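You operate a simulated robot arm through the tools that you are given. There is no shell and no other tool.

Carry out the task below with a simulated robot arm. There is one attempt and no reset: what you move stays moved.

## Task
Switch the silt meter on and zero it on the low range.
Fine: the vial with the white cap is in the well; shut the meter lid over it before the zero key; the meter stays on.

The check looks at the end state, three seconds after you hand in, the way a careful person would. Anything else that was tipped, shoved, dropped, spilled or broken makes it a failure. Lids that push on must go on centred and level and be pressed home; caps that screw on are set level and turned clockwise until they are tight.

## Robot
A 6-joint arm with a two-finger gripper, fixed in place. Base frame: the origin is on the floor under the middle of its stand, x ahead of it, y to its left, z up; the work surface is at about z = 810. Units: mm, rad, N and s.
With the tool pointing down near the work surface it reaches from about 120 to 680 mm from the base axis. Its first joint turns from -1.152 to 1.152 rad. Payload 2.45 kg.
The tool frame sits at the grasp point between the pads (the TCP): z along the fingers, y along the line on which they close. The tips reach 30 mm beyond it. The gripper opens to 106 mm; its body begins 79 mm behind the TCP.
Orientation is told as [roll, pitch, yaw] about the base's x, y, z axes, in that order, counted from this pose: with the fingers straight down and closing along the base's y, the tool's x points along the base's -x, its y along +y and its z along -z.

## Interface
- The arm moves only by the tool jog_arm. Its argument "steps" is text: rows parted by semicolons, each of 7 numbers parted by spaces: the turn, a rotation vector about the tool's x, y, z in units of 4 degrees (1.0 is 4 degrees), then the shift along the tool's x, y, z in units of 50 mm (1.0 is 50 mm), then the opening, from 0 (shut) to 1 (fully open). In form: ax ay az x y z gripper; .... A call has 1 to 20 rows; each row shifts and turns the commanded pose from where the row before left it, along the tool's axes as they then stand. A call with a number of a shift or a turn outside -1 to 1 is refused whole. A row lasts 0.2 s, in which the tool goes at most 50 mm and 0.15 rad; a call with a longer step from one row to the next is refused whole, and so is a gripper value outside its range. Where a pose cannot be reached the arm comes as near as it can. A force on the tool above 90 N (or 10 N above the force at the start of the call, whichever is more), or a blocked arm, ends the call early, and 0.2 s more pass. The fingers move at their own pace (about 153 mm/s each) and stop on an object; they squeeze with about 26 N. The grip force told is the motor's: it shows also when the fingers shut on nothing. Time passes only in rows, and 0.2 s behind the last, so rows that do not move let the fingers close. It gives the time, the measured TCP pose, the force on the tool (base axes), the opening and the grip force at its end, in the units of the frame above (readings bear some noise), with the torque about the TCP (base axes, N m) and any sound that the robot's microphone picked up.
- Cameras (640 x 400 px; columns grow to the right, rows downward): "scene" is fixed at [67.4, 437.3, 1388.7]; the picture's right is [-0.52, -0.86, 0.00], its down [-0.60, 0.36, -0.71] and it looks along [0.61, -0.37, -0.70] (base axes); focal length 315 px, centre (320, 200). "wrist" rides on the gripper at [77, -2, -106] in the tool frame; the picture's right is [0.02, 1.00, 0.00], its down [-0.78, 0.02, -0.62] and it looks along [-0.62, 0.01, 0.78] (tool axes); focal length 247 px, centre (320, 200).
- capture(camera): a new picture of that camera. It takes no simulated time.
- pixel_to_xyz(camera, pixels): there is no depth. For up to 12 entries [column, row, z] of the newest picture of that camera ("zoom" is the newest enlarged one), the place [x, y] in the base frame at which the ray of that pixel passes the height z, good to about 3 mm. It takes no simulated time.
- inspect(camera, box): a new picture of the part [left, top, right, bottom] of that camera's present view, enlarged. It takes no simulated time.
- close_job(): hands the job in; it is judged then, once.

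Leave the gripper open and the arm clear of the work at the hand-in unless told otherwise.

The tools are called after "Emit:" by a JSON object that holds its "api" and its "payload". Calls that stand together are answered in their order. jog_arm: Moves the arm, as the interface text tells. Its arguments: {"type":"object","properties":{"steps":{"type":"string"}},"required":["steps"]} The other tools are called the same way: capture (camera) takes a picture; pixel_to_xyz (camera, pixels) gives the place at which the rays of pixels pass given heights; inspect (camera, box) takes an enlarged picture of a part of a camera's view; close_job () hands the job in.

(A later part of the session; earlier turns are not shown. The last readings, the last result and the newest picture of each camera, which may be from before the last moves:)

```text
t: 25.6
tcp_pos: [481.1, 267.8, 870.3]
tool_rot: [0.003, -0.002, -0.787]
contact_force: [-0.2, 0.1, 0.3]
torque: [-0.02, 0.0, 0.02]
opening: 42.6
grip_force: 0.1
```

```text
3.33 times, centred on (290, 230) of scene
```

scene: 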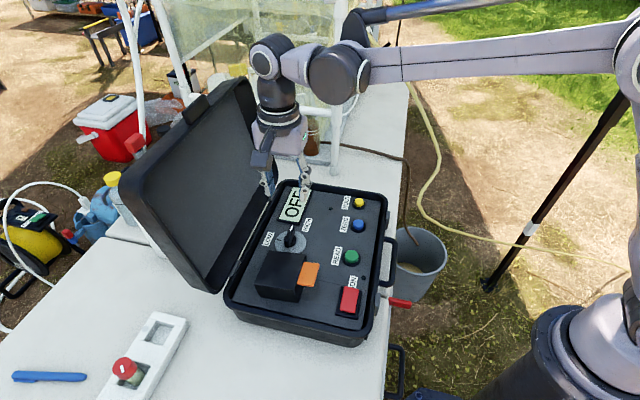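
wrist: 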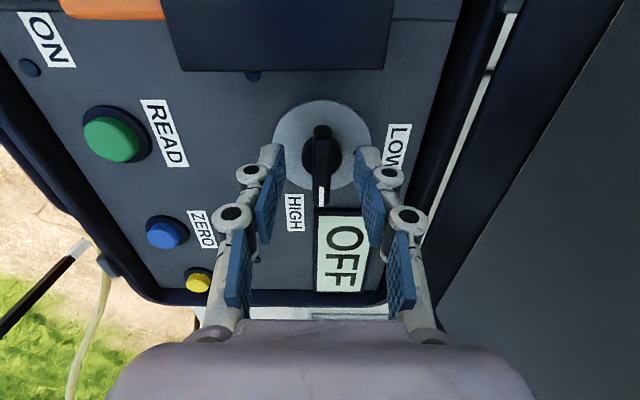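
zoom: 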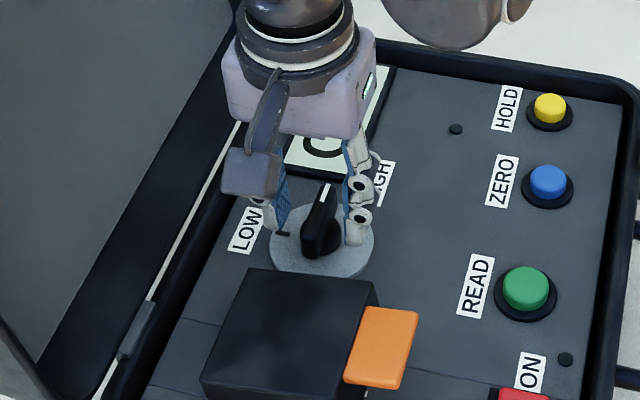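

The handle is centred between the fingers, and the tips sit just above the disc on both sides. I'll close on the handle.

Emit:
{"api": "jog_arm", "payload": {"steps": "0 0 0 0 0 0 0.25;0 0 0 0 0 0 0.1;0 0 0 0 0 0 0.02;0 0 0 0 0 0 0.02;0 0 0 0 0 0 0.02"}}

Emit:
{"api": "capture", "payload": {"camera": "wrist"}}

```text
t: 26.8
tcp_pos: [482.0, 268.8, 869.8]
tool_rot: [0.006, -0.001, -0.785]
contact_force: [11.8, 10.0, -2.6]
torque: [0.37, -0.11, 0.11]
opening: 11.6
grip_force: 38.7
```

```text
taken
```

wrist: 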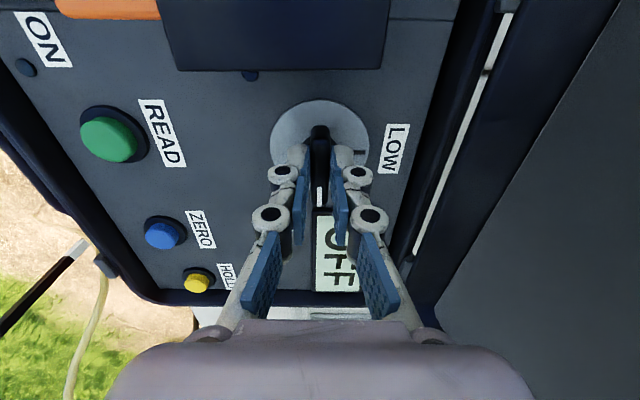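

Holding the handle at 11.6 mm. There is about 15 N along +u, so I'll ease 1 mm that way and then turn +90° about vertical (counter-clockwise from above, from HIGH to LOW), the first 40° now.

Emit:
{"api": "jog_arm", "payload": {"steps": "0 0 0 0 0.02 0 0.02;0 0 -1 0 0 0 0.02;0 0 -1 0 0 0 0.02;0 0 -1 0 0 0 0.02;0 0 -1 0 0 0 0.02;0 0 -1 0 0 0 0.02;0 0 -1 0 0 0 0.02;0 0 -1 0 0 0 0.02;0 0 -1 0 0 0 0.02;0 0 -1 0 0 0 0.02;0 0 -1 0 0 0 0.02;0 0 0 0 0 0 0.02"}}

Emit:
{"api": "capture", "payload": {"camera": "wrist"}}

Emit:
{"api": "inspect", "payload": {"camera": "scene", "box": [230, 170, 350, 290]}}

```text
t: 29.4
tcp_pos: [479.8, 265.0, 870.3]
tool_rot: [-0.012, 0.002, -0.089]
contact_force: [-14.9, -32.6, -24.5]
torque: [-0.71, 0.4, -0.26]
opening: 11.8
grip_force: 38.3
```

```text
taken
```

wrist: 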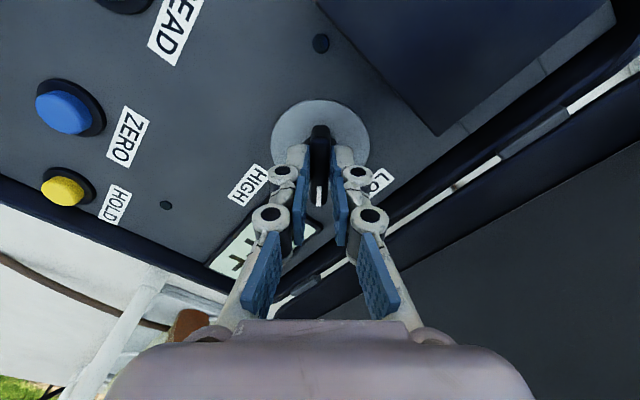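

```text
3.33 times, centred on (290, 230) of scene
```

zoom: 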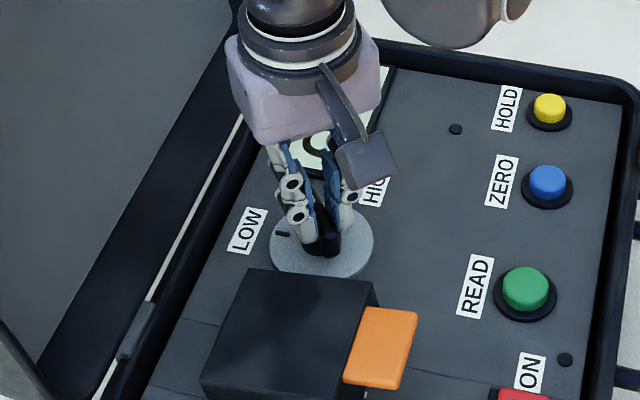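

It turned 40° with the knob following. The side force (about −15, −33, −25 N) says I should ease 1–2 mm toward −x/−y and down, then carry on turning.

Emit:
{"api": "jog_arm", "payload": {"steps": "0 0 0 0.02 -0.04 0.02 0.02;0 0 0 0 0 0 0.02"}}

```text
t: 30.0
tcp_pos: [479.7, 265.7, 868.8]
tool_rot: [-0.008, 0.002, -0.09]
contact_force: [-4.4, -24.7, -9.5]
torque: [-0.49, 1.25, -0.15]
opening: 11.7
grip_force: 38.9
```

Emit:
{"api": "jog_arm", "payload": {"steps": "0 0 0 0.005 -0.04 0.01 0.02;0 0 -1 0 0 0 0.02;0 0 -1 0 0 0 0.02;0 0 -1 0 0 0 0.02;0 0 -1 0 0 0 0.02;0 0 0 0 0 0 0.02"}}

```text
t: 31.4
tcp_pos: [481.3, 262.2, 868.3]
tool_rot: [-0.004, -0.005, 0.19]
contact_force: [-0.2, -21.0, 37.6]
torque: [-0.57, -0.01, -0.14]
opening: 12.2
grip_force: 39.1
```

The vertical force rose (37 N up) and there's still about 21 N towards −y. That suggests the true axis is a few mm further along +r/−y. I'll lift 1 mm and shift about 3 mm that way, then read again.

Emit:
{"api": "jog_arm", "payload": {"steps": "0 0 0 -0.03 -0.03 -0.03 0.02;0 0 0 -0.02 -0.02 0 0.02;0 0 0 0 0 0 0.02"}}

Emit:
{"api": "capture", "payload": {"camera": "wrist"}}

Emit:
{"api": "inspect", "payload": {"camera": "scene", "box": [230, 170, 350, 290]}}

```text
t: 32.2
tcp_pos: [480.2, 262.8, 869.0]
tool_rot: [-0.003, 0.004, 0.193]
contact_force: [-19.3, -14.7, -6.5]
torque: [-0.21, -0.39, -0.07]
opening: 11.9
grip_force: 38.9
```

```text
taken
```

wrist: 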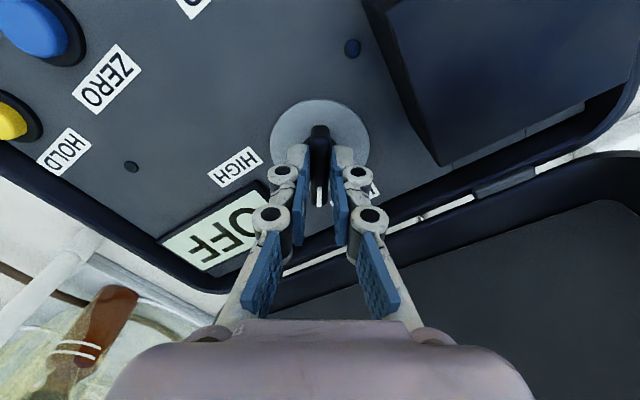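

```text
3.33 times, centred on (290, 230) of scene
```

zoom: 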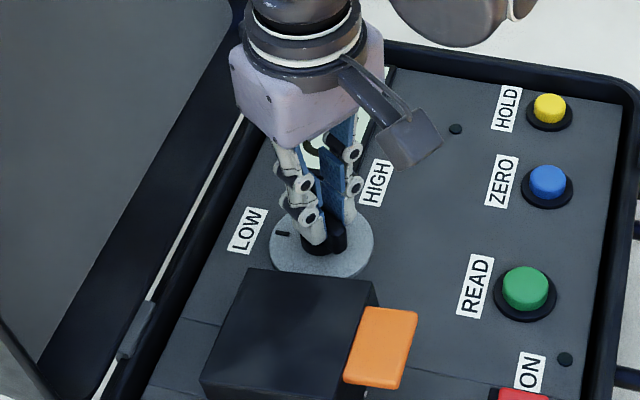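

The measured positions fit a circle of about 7 mm radius around a true axis near (487,264): I'm holding the tail half of the handle without slip. I'll ease the current offset and follow that circle for the remaining 34° to yaw +45°.

Emit:
{"api": "jog_arm", "payload": {"steps": "0 0 0 0.033 -0.014 0 0.02;0 0 -1 0 -0.011 0 0.02;0 0 -1 0.001 -0.011 0 0.02;0 0 -1 0.002 -0.011 0 0.02;0 0 -1 0.003 -0.01 0 0.02;0 0 0 0 0 0 0.02"}}

Emit:
{"api": "inspect", "payload": {"camera": "scene", "box": [230, 170, 350, 290]}}

```text
t: 33.6
tcp_pos: [479.8, 260.2, 869.7]
tool_rot: [0.001, -0.001, 0.473]
contact_force: [-10.3, 5.9, -26.8]
torque: [-0.08, 0.63, 0.08]
opening: 11.7
grip_force: 38.4
```

```text
3.33 times, centred on (290, 230) of scene
```

zoom: 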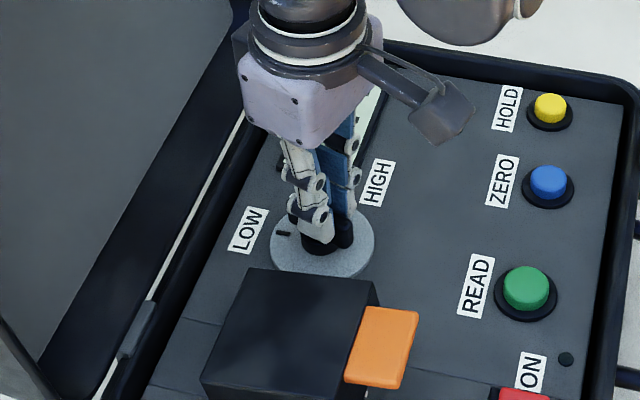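

Following well. z pull is −27 N, so I'll ease down 1 mm and finish the last 18°.

Emit:
{"api": "jog_arm", "payload": {"steps": "0 0 0 0.005 0.005 0.02 0.02;0 0 -1 0 -0.008 0 0.02;0 0 -1 0.002 -0.008 0 0.02;0 0 -1 0.003 -0.008 0 0.02;0 0 -1 0.004 -0.008 0 0.02;0 0 -0.5 0 0 0 0.02;0 0 0 0 0 0 0.02"}}

Emit:
{"api": "capture", "payload": {"camera": "wrist"}}

Emit:
{"api": "inspect", "payload": {"camera": "scene", "box": [230, 170, 350, 290]}}

```text
t: 35.2
tcp_pos: [481.4, 258.0, 869.2]
tool_rot: [-0.002, -0.005, 0.784]
contact_force: [2.7, 15.0, 20.9]
torque: [0.29, 0.05, 0.05]
opening: 11.8
grip_force: 38.8
```

```text
taken
```

wrist: 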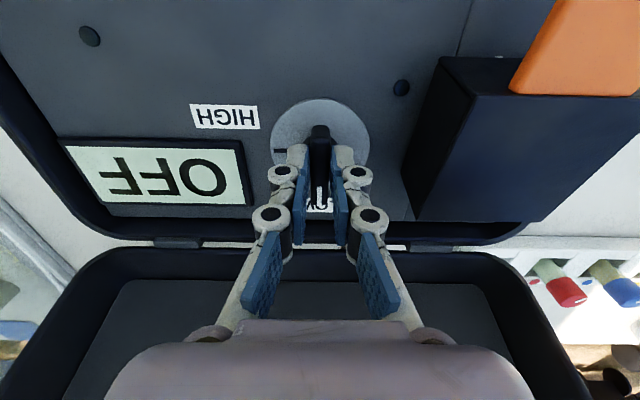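

```text
3.33 times, centred on (290, 230) of scene
```

zoom: 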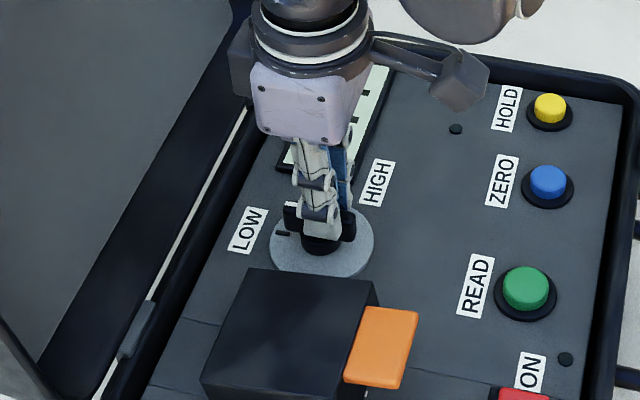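

The pointer now faces the LOW label, and the HIGH tick is uncovered at (278,150). I'll release, lift straight up and check.

Emit:
{"api": "jog_arm", "payload": {"steps": "0 0 0 0 0 0 0.15;0 0 0 0 0 0 0.3;0 0 0 0 0 0 0.4;0 0 0 0 0 -0.4 0.4;0 0 0 0 0 -0.8 0.4;0 0 0 0 0 -0.8 0.4;0 0 0 0 0 0 0.4"}}

Emit:
{"api": "capture", "payload": {"camera": "wrist"}}

Emit:
{"api": "inspect", "payload": {"camera": "scene", "box": [230, 170, 350, 290]}}

```text
t: 36.8
tcp_pos: [482.6, 257.8, 967.1]
tool_rot: [-0.002, -0.002, 0.785]
contact_force: [0.2, -0.5, -0.2]
torque: [0.05, 0.03, -0.02]
opening: 42.5
grip_force: 0.1
```

```text
taken
```

wrist: 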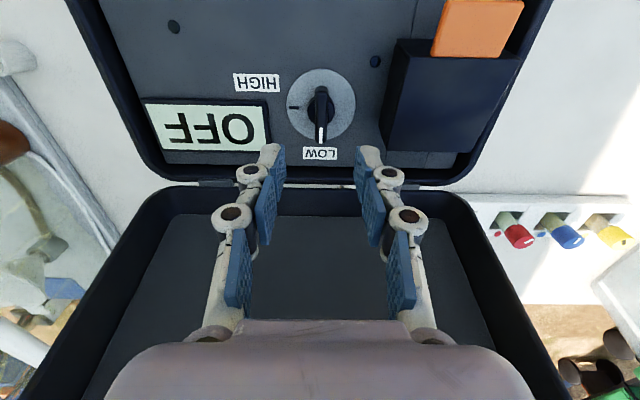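

```text
3.33 times, centred on (290, 230) of scene
```

zoom: 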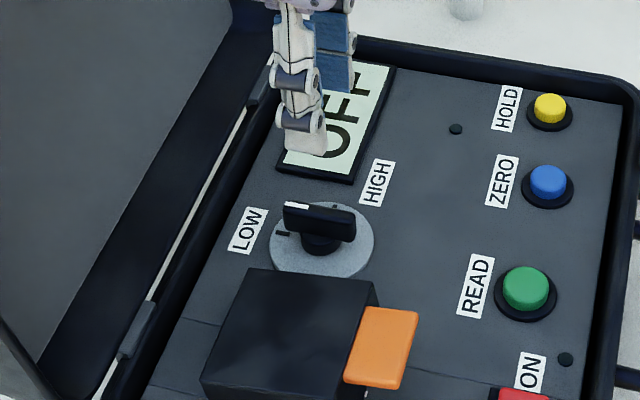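

Let me zoom to confirm the pointer lines up with the LOW tick.

Emit:
{"api": "inspect", "payload": {"camera": "wrist", "box": [275, 60, 370, 170]}}

Emit:
{"api": "inspect", "payload": {"camera": "wrist", "box": [370, 0, 530, 180]}}

```text
3.64 times, centred on (322, 115) of wrist
```

zoom: 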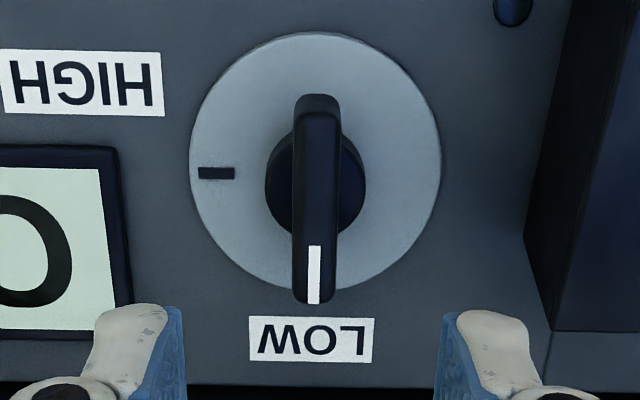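

```text
2.22 times, centred on (450, 90) of wrist
```

zoom: 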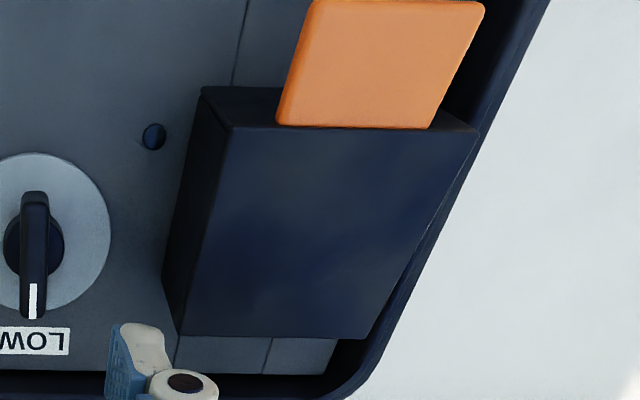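

The pointer is squarely at LOW and the lid is flat and shut. Next is the ON rocker: close the fingers and move over its raised ON end, about (299,228), at z≈950.

Emit:
{"api": "jog_arm", "payload": {"steps": "0 0 0 0.755 0.54 0.05 0.2;0 0 0 0.755 0.54 0.05 0;0 0 0 0.755 0.54 0.1 0;0 0 0 0.755 0.54 0.1 0;0 0 0 0 0 0 0"}}

Emit:
{"api": "capture", "payload": {"camera": "wrist"}}

Emit:
{"api": "capture", "payload": {"camera": "scene"}}

```text
t: 38.0
tcp_pos: [298.1, 226.2, 952.8]
tool_rot: [0.0, -0.001, 0.784]
contact_force: [0.0, 0.0, -0.6]
torque: [0.0, 0.03, -0.02]
opening: 0.0
grip_force: 25.9
```

```text
taken
```

wrist: 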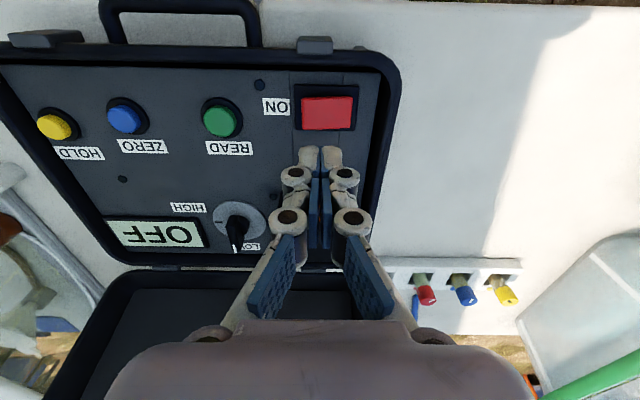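

```text
taken
```

scene: 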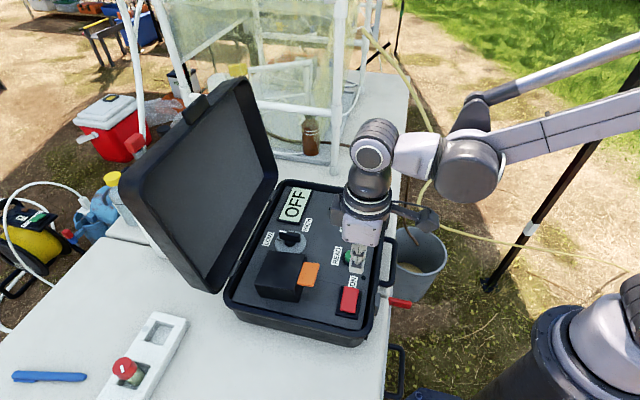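

In this view the red rocker spans cols 301–353, rows 97–131, with its ON end on the left. The TCP line projects to about (321,114), so I need about 7 mm more toward the ON end. Let me zoom to check.

Emit:
{"api": "inspect", "payload": {"camera": "wrist", "box": [255, 70, 375, 180]}}

Emit:
{"api": "pixel_to_xyz", "payload": {"camera": "wrist", "pixels": [[301, 114, 838], [353, 114, 838], [327, 114, 838], [327, 114, 825], [220, 117, 835], [124, 115, 835]]}}

```text
3.64 times, centred on (315, 125) of wrist
```

zoom: 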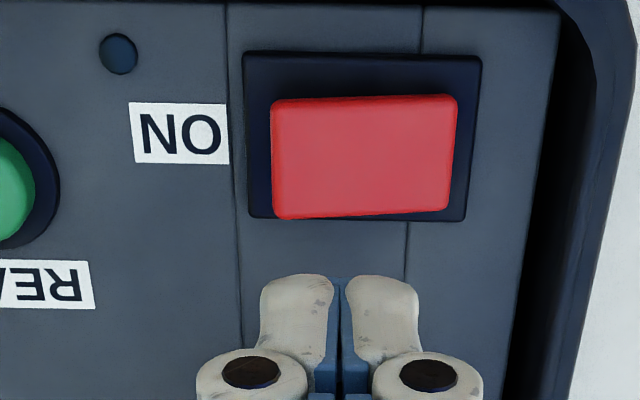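

```text
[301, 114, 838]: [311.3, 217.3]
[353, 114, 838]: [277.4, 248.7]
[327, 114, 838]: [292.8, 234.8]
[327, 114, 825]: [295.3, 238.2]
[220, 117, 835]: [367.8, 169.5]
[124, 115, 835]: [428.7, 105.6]
```

The rocker's left (ON) end is the raised one. I'll shift 6 mm that way and descend to tips at about z≈855, then feel for contact in small steps.

Emit:
{"api": "jog_arm", "payload": {"steps": "0 0 0 0 -0.06 0.45 0;0 0 0 0 -0.06 0.45 0;0 0 0 0 0 0.45 0;0 0 0 0 0 0 0"}}

Emit:
{"api": "capture", "payload": {"camera": "wrist"}}

Emit:
{"api": "inspect", "payload": {"camera": "scene", "box": [310, 240, 400, 330]}}

```text
t: 39.0
tcp_pos: [302.9, 221.8, 885.4]
tool_rot: [-0.003, -0.001, 0.784]
contact_force: [0.5, 0.5, -0.8]
torque: [0.0, -0.01, -0.01]
opening: 0.0
grip_force: 26.4
```

```text
taken
```

wrist: 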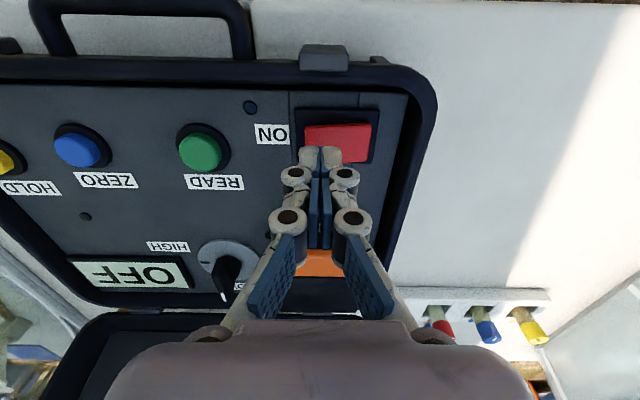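

```text
4.44 times, centred on (355, 285) of scene
```

zoom: 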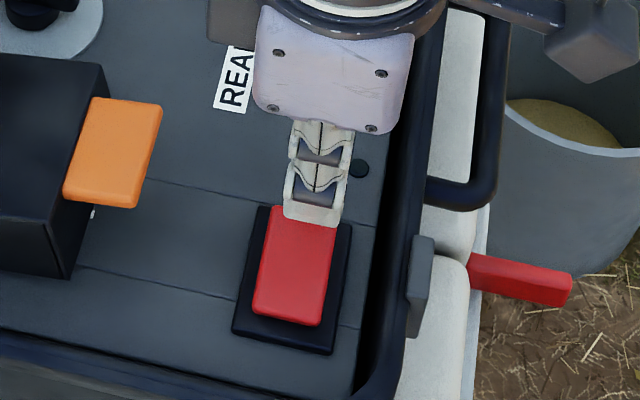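

The tips line up over the ON end in both views. I'll descend in small steps to press it.

Emit:
{"api": "jog_arm", "payload": {"steps": "0 0 0 0 0 0.1 0;0 0 0 0 0 0.08 0;0 0 0 0 0 0.04 0;0 0 0 0 0 0 0"}}

```text
t: 40.0
tcp_pos: [303.3, 223.9, 874.1]
tool_rot: [-0.001, -0.003, 0.783]
contact_force: [0.0, 0.4, 0.1]
torque: [-0.06, -0.02, 0.02]
opening: 0.2
grip_force: 26.1
```

No contact yet with tips at z≈844. I continue down in 2 mm steps.

Emit:
{"api": "jog_arm", "payload": {"steps": "0 0 0 0 0 0.04 0;0 0 0 0 0 0.04 0;0 0 0 0 0 0 0"}}

Emit:
{"api": "jog_arm", "payload": {"steps": "0 0 0 0 0 0.04 0;0 0 0 0 0 0.04 0;0 0 0 0 0 0 0"}}

```text
t: 40.8
tcp_pos: [304.0, 223.6, 871.5]
tool_rot: [0.0, -0.001, 0.783]
contact_force: [-0.1, 1.1, 0.1]
torque: [0.05, -0.02, 0.0]
opening: 0.2
grip_force: 26.0
```

```text
t: 41.6
tcp_pos: [303.1, 223.9, 868.2]
tool_rot: [-0.001, -0.001, 0.783]
contact_force: [0.5, -0.2, 0.5]
torque: [-0.01, 0.02, 0.0]
opening: 0.1
grip_force: 26.6
```

Still free at tips z≈838. Let me look again before going further.

Emit:
{"api": "capture", "payload": {"camera": "wrist"}}

Emit:
{"api": "inspect", "payload": {"camera": "scene", "box": [310, 240, 400, 330]}}

Emit:
{"api": "inspect", "payload": {"camera": "wrist", "box": [260, 90, 400, 190]}}

```text
taken
```

wrist: 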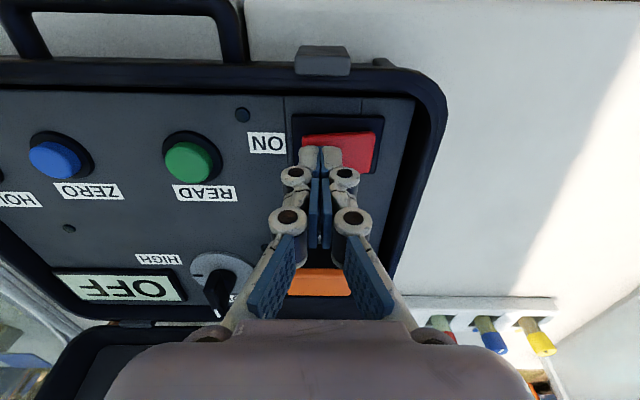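

```text
4.44 times, centred on (355, 285) of scene
```

zoom: 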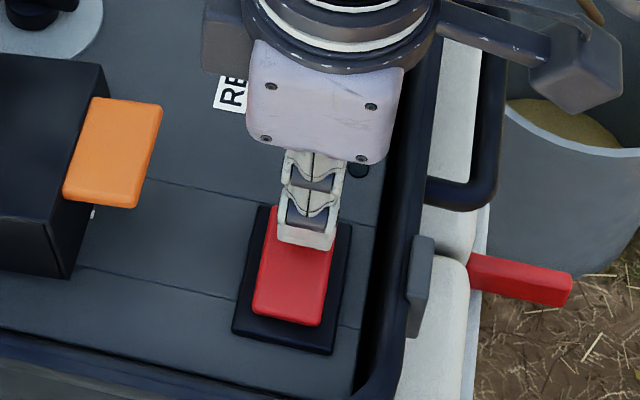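

```text
4.00 times, centred on (330, 140) of wrist
```

zoom: 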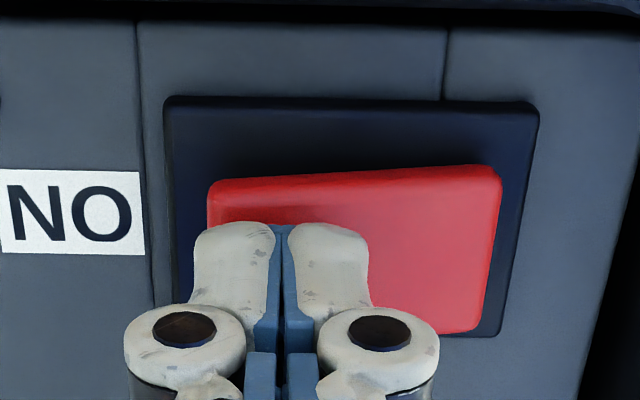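

The wrist view shows the tips covering the ON half of the rocker (from about the pivot to just past its end). Comparing with the scene view, the rocker surface is about 8–10 mm lower than I thought. I'll keep going down in small steps.

Emit:
{"api": "jog_arm", "payload": {"steps": "0 0 0 0 0 0.04 0;0 0 0 0 0 0.04 0;0 0 0 0 0 0 0"}}

Emit:
{"api": "jog_arm", "payload": {"steps": "0 0 0 0 0 0.03 0;0 0 0 0 0 0.03 0;0 0 0 0 0 0 0"}}

```text
t: 42.4
tcp_pos: [304.2, 224.0, 863.4]
tool_rot: [-0.003, -0.003, 0.782]
contact_force: [-0.2, -0.6, -0.3]
torque: [0.0, 0.02, -0.02]
opening: 0.2
grip_force: 25.9
```

```text
t: 43.2
tcp_pos: [304.1, 224.1, 858.5]
tool_rot: [-0.002, -0.003, 0.783]
contact_force: [0.6, -0.1, 1.2]
torque: [0.0, -0.01, -0.01]
opening: 0.0
grip_force: 26.2
```

Emit:
{"api": "jog_arm", "payload": {"steps": "0 0 0 0 0 0.03 0;0 0 0 0 0 0 0"}}

Emit:
{"api": "inspect", "payload": {"camera": "scene", "box": [310, 240, 400, 330]}}

Emit:
{"api": "inspect", "payload": {"camera": "wrist", "box": [260, 90, 400, 190]}}

```text
t: 43.8
tcp_pos: [302.3, 223.7, 858.1]
tool_rot: [-0.001, -0.001, 0.783]
contact_force: [0.4, -0.5, 0.0]
torque: [0.03, -0.01, 0.02]
opening: 0.3
grip_force: 26.3
```

```text
4.44 times, centred on (355, 285) of scene
```

zoom: 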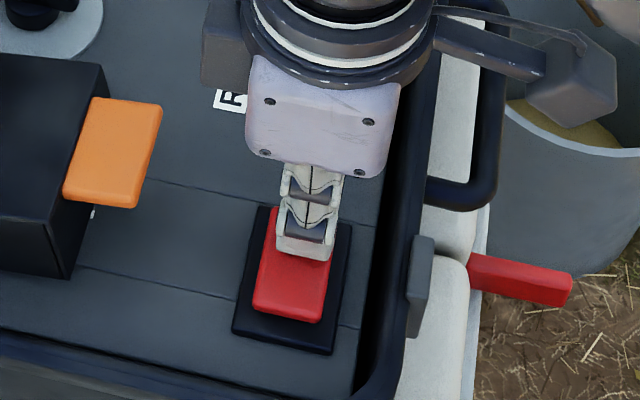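

```text
4.00 times, centred on (330, 140) of wrist
```

zoom: 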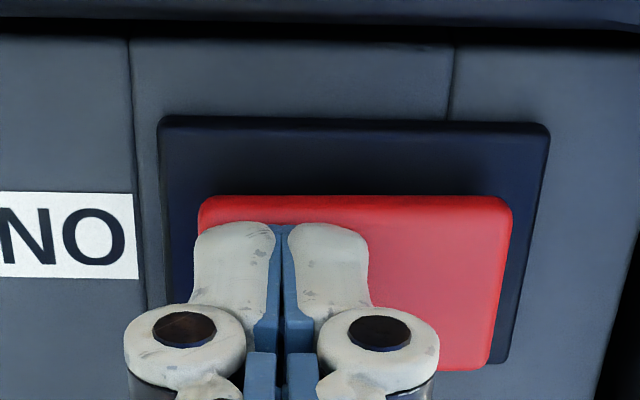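

The rocker now looks more level than before, so it's starting to move. I'll press further.

Emit:
{"api": "jog_arm", "payload": {"steps": "0 0 0 0 0 0.03 0;0 0 0 0 0 0.03 0;0 0 0 0 0 0 0"}}

Emit:
{"api": "inspect", "payload": {"camera": "wrist", "box": [260, 90, 400, 190]}}

Emit:
{"api": "capture", "payload": {"camera": "scene"}}

```text
t: 44.6
tcp_pos: [301.9, 222.6, 856.2]
tool_rot: [-0.004, -0.003, 0.783]
contact_force: [7.1, -3.6, 70.0]
torque: [0.23, 0.23, 0.01]
opening: 0.0
grip_force: 26.1
```

```text
4.00 times, centred on (330, 140) of wrist
```

zoom: 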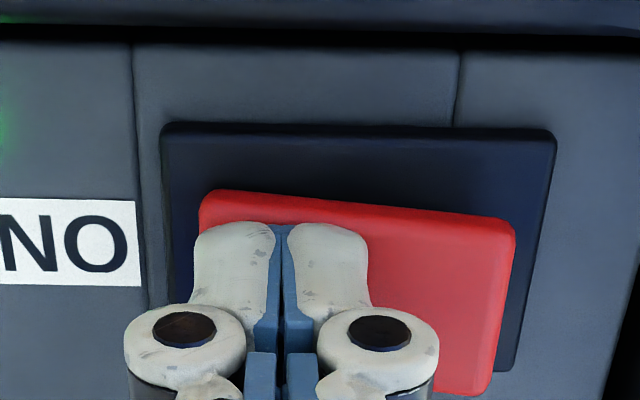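

```text
taken
```

scene: 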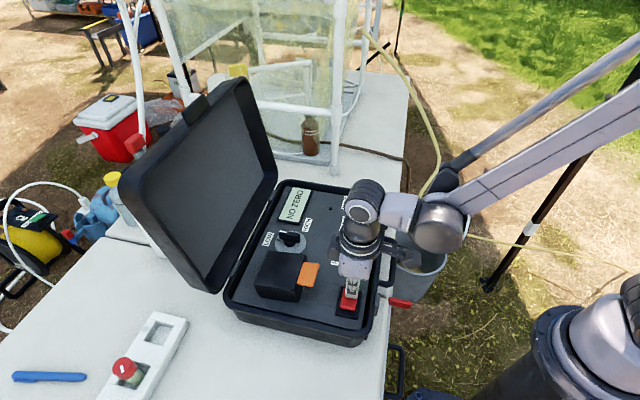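

The rocker flipped (other end now raised), a green light is on, and the display reads "NO ZERO". The meter is on. I'll lift off straight up and inspect the display and lid.

Emit:
{"api": "jog_arm", "payload": {"steps": "0 0 0 0 0 -0.2 0;0 0 0 0 0 -0.6 0;0 0 0 0 0 -0.8 0;0 0 0 0 0 -0.4 0;0 0 0 0 0 0 0"}}

Emit:
{"api": "inspect", "payload": {"camera": "scene", "box": [230, 170, 400, 340]}}

Emit:
{"api": "capture", "payload": {"camera": "wrist"}}

```text
t: 45.8
tcp_pos: [301.5, 224.0, 955.7]
tool_rot: [-0.002, -0.002, 0.784]
contact_force: [-0.5, 0.6, -0.8]
torque: [0.0, -0.01, 0.0]
opening: 0.0
grip_force: 26.0
```

```text
2.35 times, centred on (315, 255) of scene
```

zoom: 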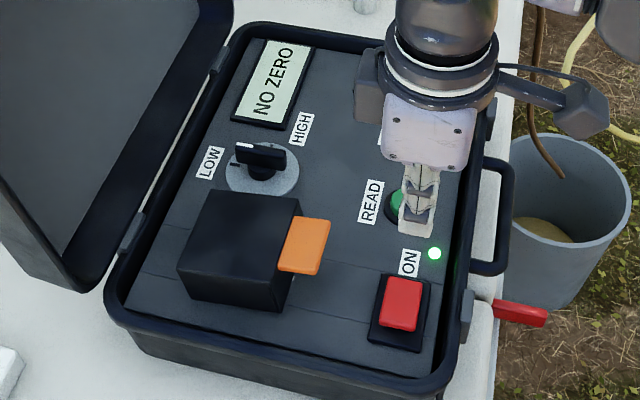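

```text
taken
```

wrist: 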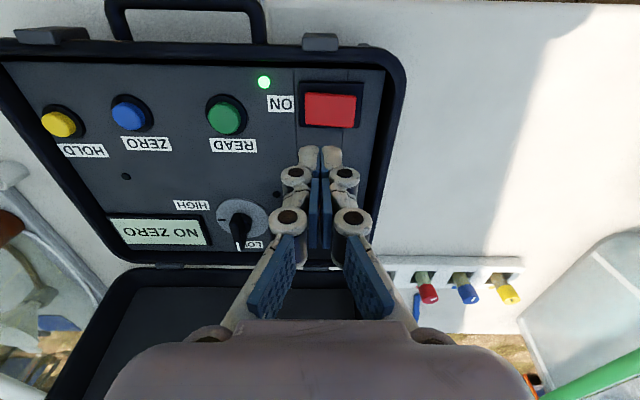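

The display reads "NO ZERO" with the green lamp lit. Before the zero key I want to be sure the lid is fully down, so I'll zoom on the lid's front edge.

Emit:
{"api": "inspect", "payload": {"camera": "scene", "box": [245, 235, 335, 315]}}

```text
5.00 times, centred on (290, 275) of scene
```

zoom: 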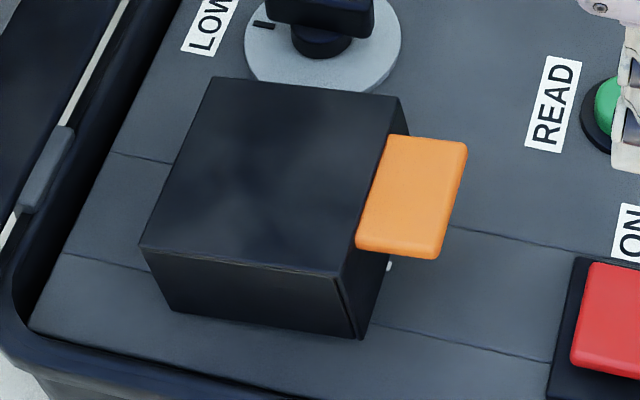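

The lid's lower edge isn't quite parallel to the panel grooves (slope about 0.15 vs 0.22), so its front seems to be several mm high. I'll press it home from above near its front edge. First I'll find that spot.

Emit:
{"api": "pixel_to_xyz", "payload": {"camera": "scene", "pixels": [[292, 271, 860], [292, 271, 870], [300.4, 272, 865], [308, 268, 865], [295, 290, 865], [306, 256, 865], [268.5, 251, 865], [254, 284, 865]]}}

Emit:
{"api": "inspect", "payload": {"camera": "wrist", "box": [100, 60, 420, 270]}}

```text
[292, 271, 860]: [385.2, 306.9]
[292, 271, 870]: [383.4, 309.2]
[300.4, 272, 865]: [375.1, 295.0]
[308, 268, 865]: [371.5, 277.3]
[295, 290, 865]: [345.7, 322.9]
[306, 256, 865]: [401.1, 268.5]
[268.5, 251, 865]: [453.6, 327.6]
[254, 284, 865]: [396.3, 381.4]
```

```text
1.90 times, centred on (260, 165) of wrist
```

zoom: 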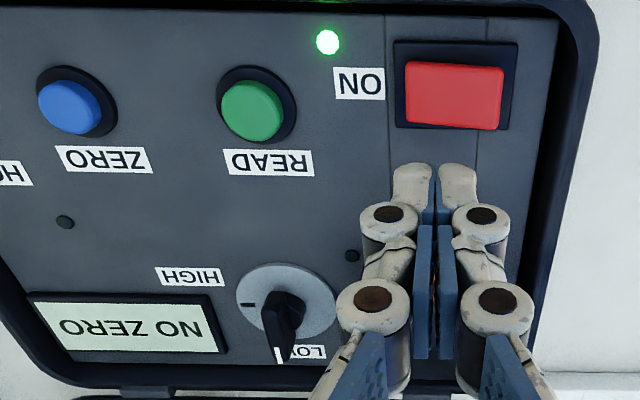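

The lid's front top edge is centred near (373,296). I'll move the closed fingers to about 15 mm behind it, (384,307), with tips at about z≈886, then press down gently.

Emit:
{"api": "jog_arm", "payload": {"steps": "0 0 0 -0.78 0 0.1 0;0 0 0 -0.78 0 0.1 0;0 0 0 -0.78 0 0.2 0;0 0 0 0 0 0.4 0;0 0 0 0 0 0 0"}}

Emit:
{"api": "capture", "payload": {"camera": "wrist"}}

Emit:
{"api": "inspect", "payload": {"camera": "scene", "box": [235, 205, 345, 315]}}

```text
t: 47.0
tcp_pos: [386.5, 308.4, 913.7]
tool_rot: [-0.003, -0.003, 0.784]
contact_force: [0.1, 0.0, -0.4]
torque: [0.01, 0.01, 0.05]
opening: 0.0
grip_force: 26.4
```

```text
taken
```

wrist: 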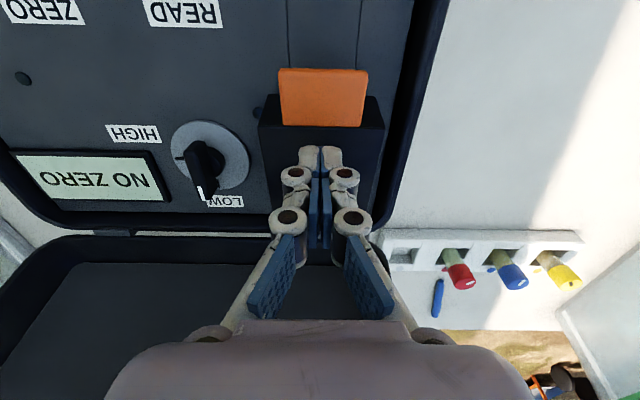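

```text
3.64 times, centred on (290, 260) of scene
```

zoom: 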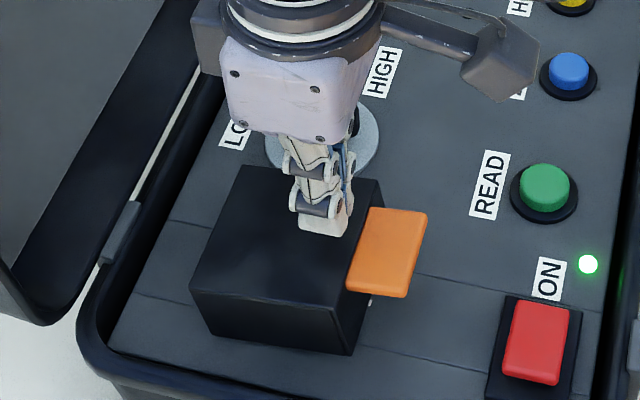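

The tips are centred over the front part of the lid top. I'll lower to contact and press.

Emit:
{"api": "jog_arm", "payload": {"steps": "0 0 0 0 0 0.1 0;0 0 0 0 0 0.06 0;0 0 0 0 0 0.04 0;0 0 0 0 0 0 0"}}

Emit:
{"api": "jog_arm", "payload": {"steps": "0 0 0 0 0 0.04 0;0 0 0 0 0 0.04 0;0 0 0 0 0 0 0"}}

```text
t: 48.0
tcp_pos: [386.8, 307.3, 904.3]
tool_rot: [-0.001, -0.002, 0.783]
contact_force: [0.3, -0.2, 0.5]
torque: [0.0, 0.01, -0.02]
opening: 0.2
grip_force: 25.8
```

```text
t: 48.8
tcp_pos: [386.5, 306.4, 901.7]
tool_rot: [-0.001, -0.001, 0.783]
contact_force: [-0.7, -0.2, 0.3]
torque: [0.0, -0.06, 0.02]
opening: 0.0
grip_force: 26.6
```

Emit:
{"api": "jog_arm", "payload": {"steps": "0 0 0 0 0 0.04 0;0 0 0 0 0 0.04 0;0 0 0 0 0 0 0"}}

Emit:
{"api": "jog_arm", "payload": {"steps": "0 0 0 0 0 0.04 0;0 0 0 0 0 0.02 0;0 0 0 0 0 0 0"}}

```text
t: 49.6
tcp_pos: [386.1, 305.8, 896.4]
tool_rot: [-0.002, 0.0, 0.784]
contact_force: [-0.2, -0.4, -1.0]
torque: [-0.01, 0.0, -0.02]
opening: 0.0
grip_force: 25.3
```

```text
t: 50.4
tcp_pos: [386.5, 304.8, 894.8]
tool_rot: [0.0, -0.002, 0.782]
contact_force: [-0.4, 0.5, 0.8]
torque: [0.0, -0.02, -0.02]
opening: 0.0
grip_force: 25.3
```

Still no contact, with tips at about z≈864. I'll check the view, then continue.

Emit:
{"api": "inspect", "payload": {"camera": "scene", "box": [245, 225, 335, 315]}}

Emit:
{"api": "jog_arm", "payload": {"steps": "0 0 0 0 0 0.04 0;0 0 0 0 0 0.02 0;0 0 0 0 0 0 0"}}

```text
4.44 times, centred on (290, 270) of scene
```

zoom: 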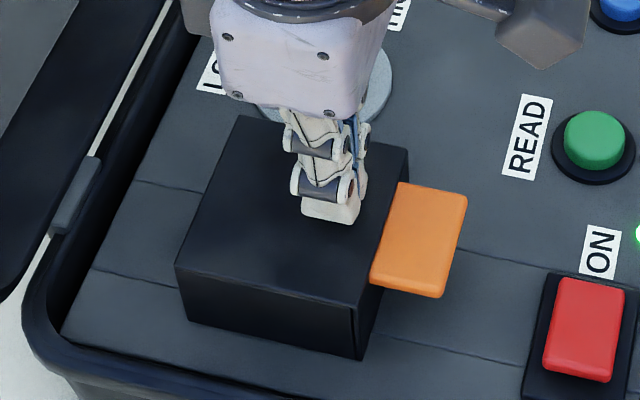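

```text
t: 51.2
tcp_pos: [386.2, 305.6, 892.2]
tool_rot: [-0.001, -0.003, 0.785]
contact_force: [0.7, -0.4, -1.1]
torque: [0.0, 0.0, 0.0]
opening: 0.0
grip_force: 26.3
```

Emit:
{"api": "inspect", "payload": {"camera": "scene", "box": [245, 225, 335, 315]}}

Emit:
{"api": "jog_arm", "payload": {"steps": "0 0 0 0 0 0.04 0;0 0 0 0 0 0.02 0;0 0 0 0 0 0 0"}}

Emit:
{"api": "inspect", "payload": {"camera": "scene", "box": [245, 225, 335, 315]}}

```text
4.44 times, centred on (290, 270) of scene
```

zoom: 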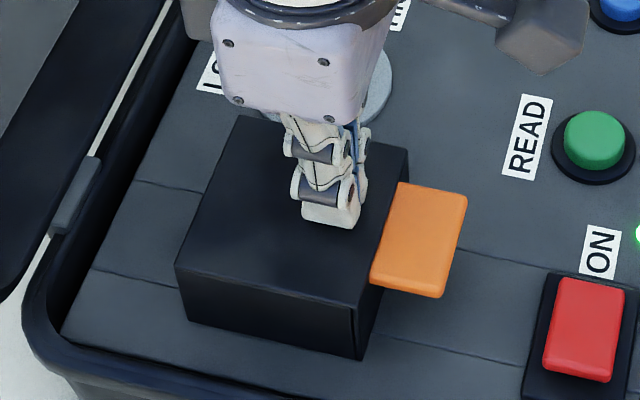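

```text
t: 52.0
tcp_pos: [386.5, 306.2, 889.7]
tool_rot: [-0.001, -0.002, 0.783]
contact_force: [-0.9, 0.3, 0.3]
torque: [0.0, -0.04, 0.01]
opening: 0.2
grip_force: 26.1
```

```text
4.44 times, centred on (290, 270) of scene
```

zoom: 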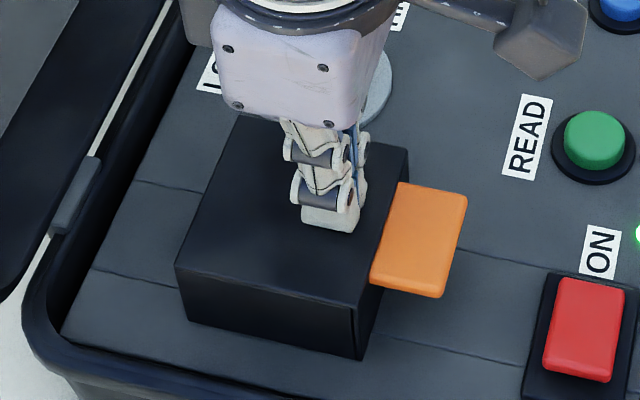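

The lid's lower edge here runs parallel to the grooves (slope about 0.22), so it looks flat. I'll still go down to contact for a light press.

Emit:
{"api": "jog_arm", "payload": {"steps": "0 0 0 0 0 0.04 0;0 0 0 0 0 0.04 0;0 0 0 0 0 0 0"}}

Emit:
{"api": "jog_arm", "payload": {"steps": "0 0 0 0 0 0.04 0;0 0 0 0 0 0.02 0;0 0 0 0 0 0 0"}}

```text
t: 52.8
tcp_pos: [385.5, 305.5, 886.5]
tool_rot: [-0.005, -0.002, 0.785]
contact_force: [-2.0, -9.0, 65.7]
torque: [0.05, -0.26, 0.15]
opening: 5.9
grip_force: 28.8
```

```text
t: 53.2
tcp_pos: [386.0, 305.9, 887.9]
tool_rot: [-0.004, 0.001, 0.784]
contact_force: [-1.7, -1.2, 36.2]
torque: [0.12, -0.13, -0.03]
opening: 6.1
grip_force: 27.9
stopped in row 2: the force on the tool passed its limit at 94 N (the readings are from after the stop); the commanded pose is now the measured one
```

Hard contact at tips z≈857: the lid is seated firmly (it peaked at 94 N and the call stopped). I'll lift off and check that everything is as it should be.

Emit:
{"api": "jog_arm", "payload": {"steps": "0 0 0 0 0 -0.2 0;0 0 0 0 0 -0.6 0;0 0 0 0 0 -0.8 0;0 0 0 0 0 0 0"}}

Emit:
{"api": "capture", "payload": {"camera": "scene"}}

Emit:
{"api": "inspect", "payload": {"camera": "scene", "box": [225, 170, 395, 340]}}

Emit:
{"api": "capture", "payload": {"camera": "wrist"}}

```text
t: 54.2
tcp_pos: [383.4, 306.1, 966.7]
tool_rot: [-0.005, -0.001, 0.784]
contact_force: [0.3, -0.2, -0.3]
torque: [-0.03, 0.02, 0.05]
opening: 0.0
grip_force: 28.6
```

```text
taken
```

scene: 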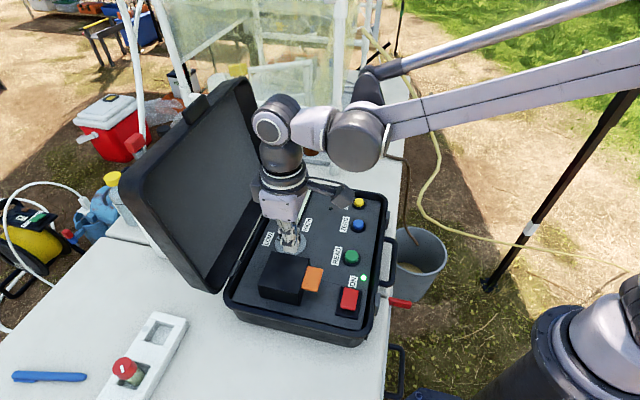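

```text
2.35 times, centred on (310, 255) of scene
```

zoom: 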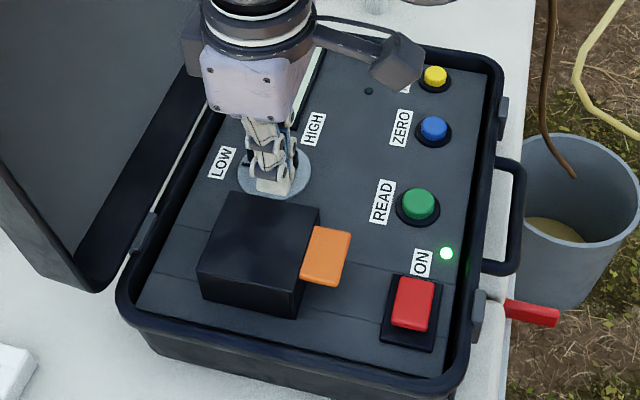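

```text
taken
```

wrist: 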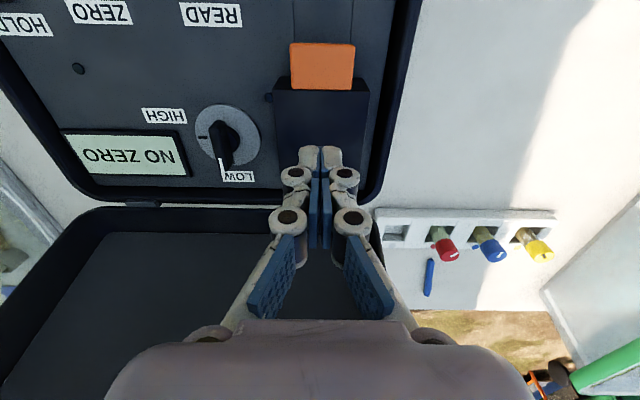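

All is as intended: lid flat, meter on at LOW, display "NO ZERO". Now I'll move the closed fingers above the blue ZERO key, about (437,106.5).

Emit:
{"api": "jog_arm", "payload": {"steps": "0 0 0 0.413 -0.716 0 0;0 0 0 0.413 -0.716 0 0;0 0 0 0.413 -0.716 0 0;0 0 0 0.413 -0.716 0 0;0 0 0 0.413 -0.716 0.2 0;0 0 0 0 0 0 0"}}

Emit:
{"api": "capture", "payload": {"camera": "wrist"}}

Emit:
{"api": "capture", "payload": {"camera": "scene"}}

```text
t: 55.6
tcp_pos: [439.8, 105.3, 955.3]
tool_rot: [-0.002, 0.0, 0.784]
contact_force: [-0.7, -0.3, 0.2]
torque: [-0.02, 0.0, -0.01]
opening: 0.0
grip_force: 28.8
```

```text
taken
```

wrist: 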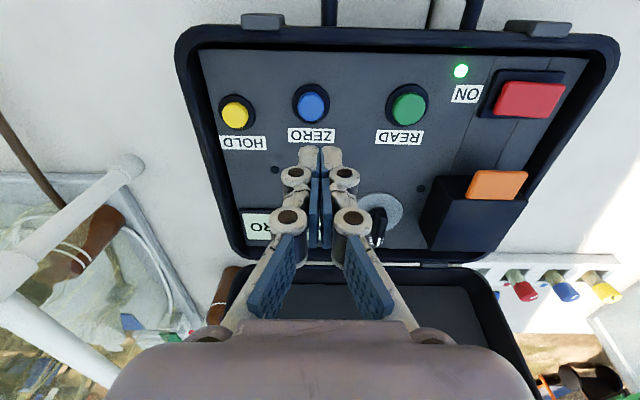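

```text
taken
```

scene: 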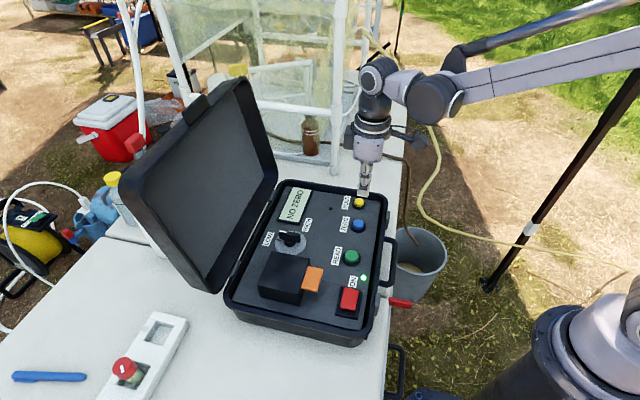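

The blue key is at (313,105) and the TCP line projects to about (320.5,108): I need about 7 mm in −tool y and 2 mm back. I'll correct and lower to tips at about 850, then verify.

Emit:
{"api": "jog_arm", "payload": {"steps": "0 0 0 0.02 -0.07 0.5 0;0 0 0 0.02 -0.07 0.5 0;0 0 0 0 0 0.5 0;0 0 0 0 0 0 0"}}

Emit:
{"api": "capture", "payload": {"camera": "wrist"}}

Emit:
{"api": "inspect", "payload": {"camera": "wrist", "box": [250, 90, 390, 190]}}

Emit:
{"api": "inspect", "payload": {"camera": "scene", "box": [315, 180, 405, 270]}}

```text
t: 56.6
tcp_pos: [444.9, 101.4, 878.8]
tool_rot: [-0.004, 0.0, 0.784]
contact_force: [-0.1, -0.3, -1.5]
torque: [0.02, -0.03, 0.02]
opening: 0.2
grip_force: 28.0
```

```text
taken
```

wrist: 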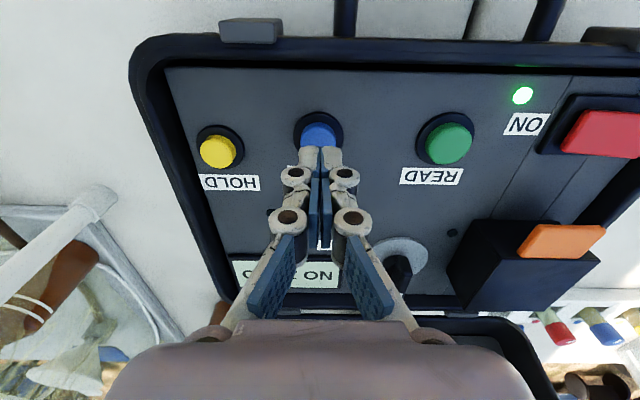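

```text
4.00 times, centred on (320, 140) of wrist
```

zoom: 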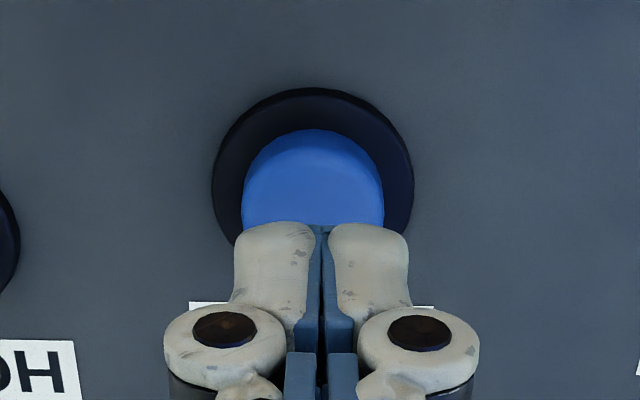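

```text
4.44 times, centred on (360, 225) of scene
```

zoom: 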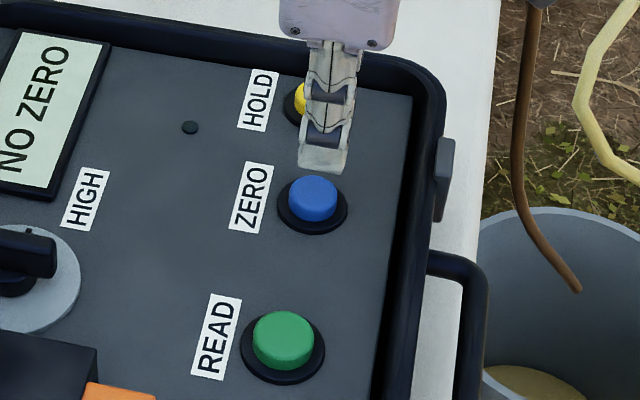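

The key is centred within about 2–4 mm of the fingers, good enough for a 24 mm key. I'll nudge 1.5 mm in −tool y and lower step by step.

Emit:
{"api": "jog_arm", "payload": {"steps": "0 0 0 0 -0.03 0.1 0;0 0 0 0 0 0.1 0;0 0 0 0 0 0.1 0;0 0 0 0 0 0 0"}}

Emit:
{"api": "inspect", "payload": {"camera": "scene", "box": [315, 180, 405, 270]}}

Emit:
{"api": "inspect", "payload": {"camera": "wrist", "box": [250, 90, 390, 190]}}

```text
t: 57.6
tcp_pos: [445.0, 99.0, 864.8]
tool_rot: [-0.004, -0.001, 0.786]
contact_force: [0.3, 0.4, 0.2]
torque: [-0.03, 0.0, 0.03]
opening: 0.0
grip_force: 28.5
```

```text
4.44 times, centred on (360, 225) of scene
```

zoom: 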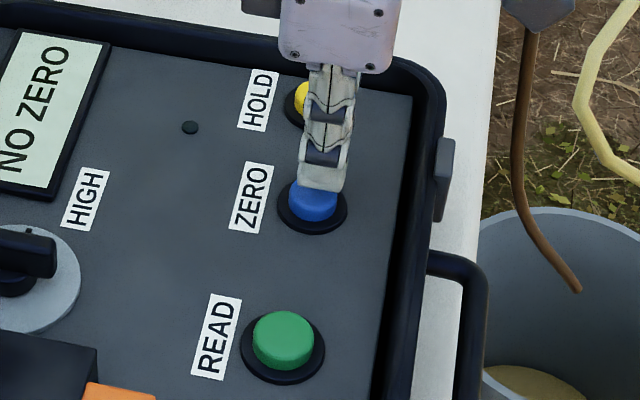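

```text
4.00 times, centred on (320, 140) of wrist
```

zoom: 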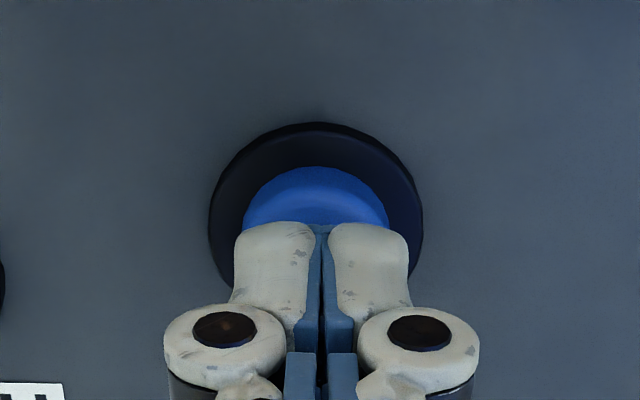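

Well aligned. I'll continue down in 2–3 mm steps.

Emit:
{"api": "jog_arm", "payload": {"steps": "0 0 0 0.02 0 0.05 0;0 0 0 0.02 0 0.05 0;0 0 0 0 0 0 0"}}

Emit:
{"api": "jog_arm", "payload": {"steps": "0 0 0 0 0 0.04 0;0 0 0 0 0 0 0"}}

```text
t: 58.4
tcp_pos: [443.7, 98.7, 860.5]
tool_rot: [-0.003, 0.0, 0.782]
contact_force: [0.1, 0.3, -0.2]
torque: [-0.01, 0.0, 0.06]
opening: 0.1
grip_force: 28.6
```

```text
t: 59.0
tcp_pos: [443.5, 97.5, 858.1]
tool_rot: [-0.003, 0.001, 0.784]
contact_force: [-0.4, 0.4, -0.1]
torque: [-0.04, 0.02, -0.04]
opening: 0.0
grip_force: 28.7
```

Emit:
{"api": "jog_arm", "payload": {"steps": "0 0 0 0 0 0.04 0;0 0 0 0 0 0 0"}}

Emit:
{"api": "jog_arm", "payload": {"steps": "0 0 0 0 0 0.04 0;0 0 0 0 0 0 0"}}

Emit:
{"api": "inspect", "payload": {"camera": "scene", "box": [275, 180, 405, 270]}}

```text
t: 59.6
tcp_pos: [442.8, 98.3, 856.8]
tool_rot: [-0.003, 0.001, 0.784]
contact_force: [-0.3, -0.2, 0.6]
torque: [0.01, -0.05, 0.04]
opening: 0.1
grip_force: 28.5
```

```text
t: 60.2
tcp_pos: [441.9, 98.9, 853.1]
tool_rot: [-0.004, -0.001, 0.783]
contact_force: [0.2, -0.5, 0.5]
torque: [0.02, 0.01, 0.04]
opening: 0.0
grip_force: 28.9
```

```text
4.44 times, centred on (340, 225) of scene
```

zoom: 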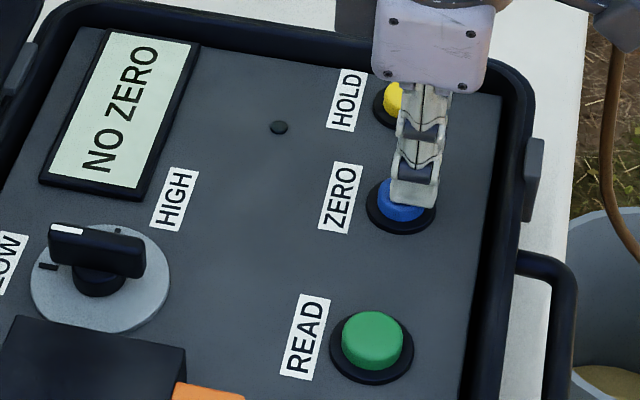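

Almost touching. The scene view shows the fingers about 5 mm toward the front of the key, so I'll shift 2 mm back (+u) and continue.

Emit:
{"api": "jog_arm", "payload": {"steps": "0 0 0 -0.05 0 0.03 0;0 0 0 0 0 0.02 0;0 0 0 0 0 0 0"}}

Emit:
{"api": "inspect", "payload": {"camera": "scene", "box": [275, 180, 405, 270]}}

```text
t: 61.0
tcp_pos: [444.5, 98.9, 850.8]
tool_rot: [-0.003, -0.001, 0.783]
contact_force: [-0.1, -0.6, 0.0]
torque: [0.01, 0.04, -0.01]
opening: 0.0
grip_force: 28.5
```

```text
4.44 times, centred on (340, 225) of scene
```

zoom: 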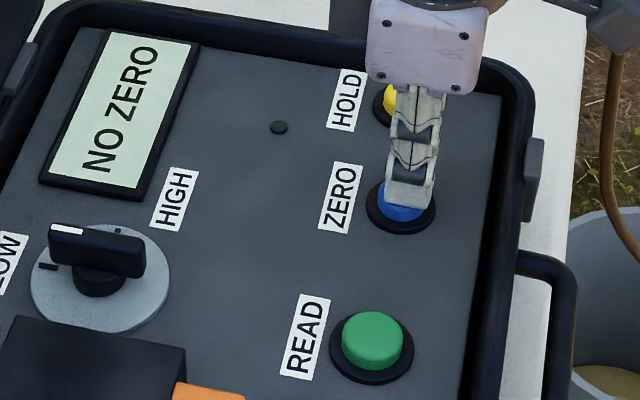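

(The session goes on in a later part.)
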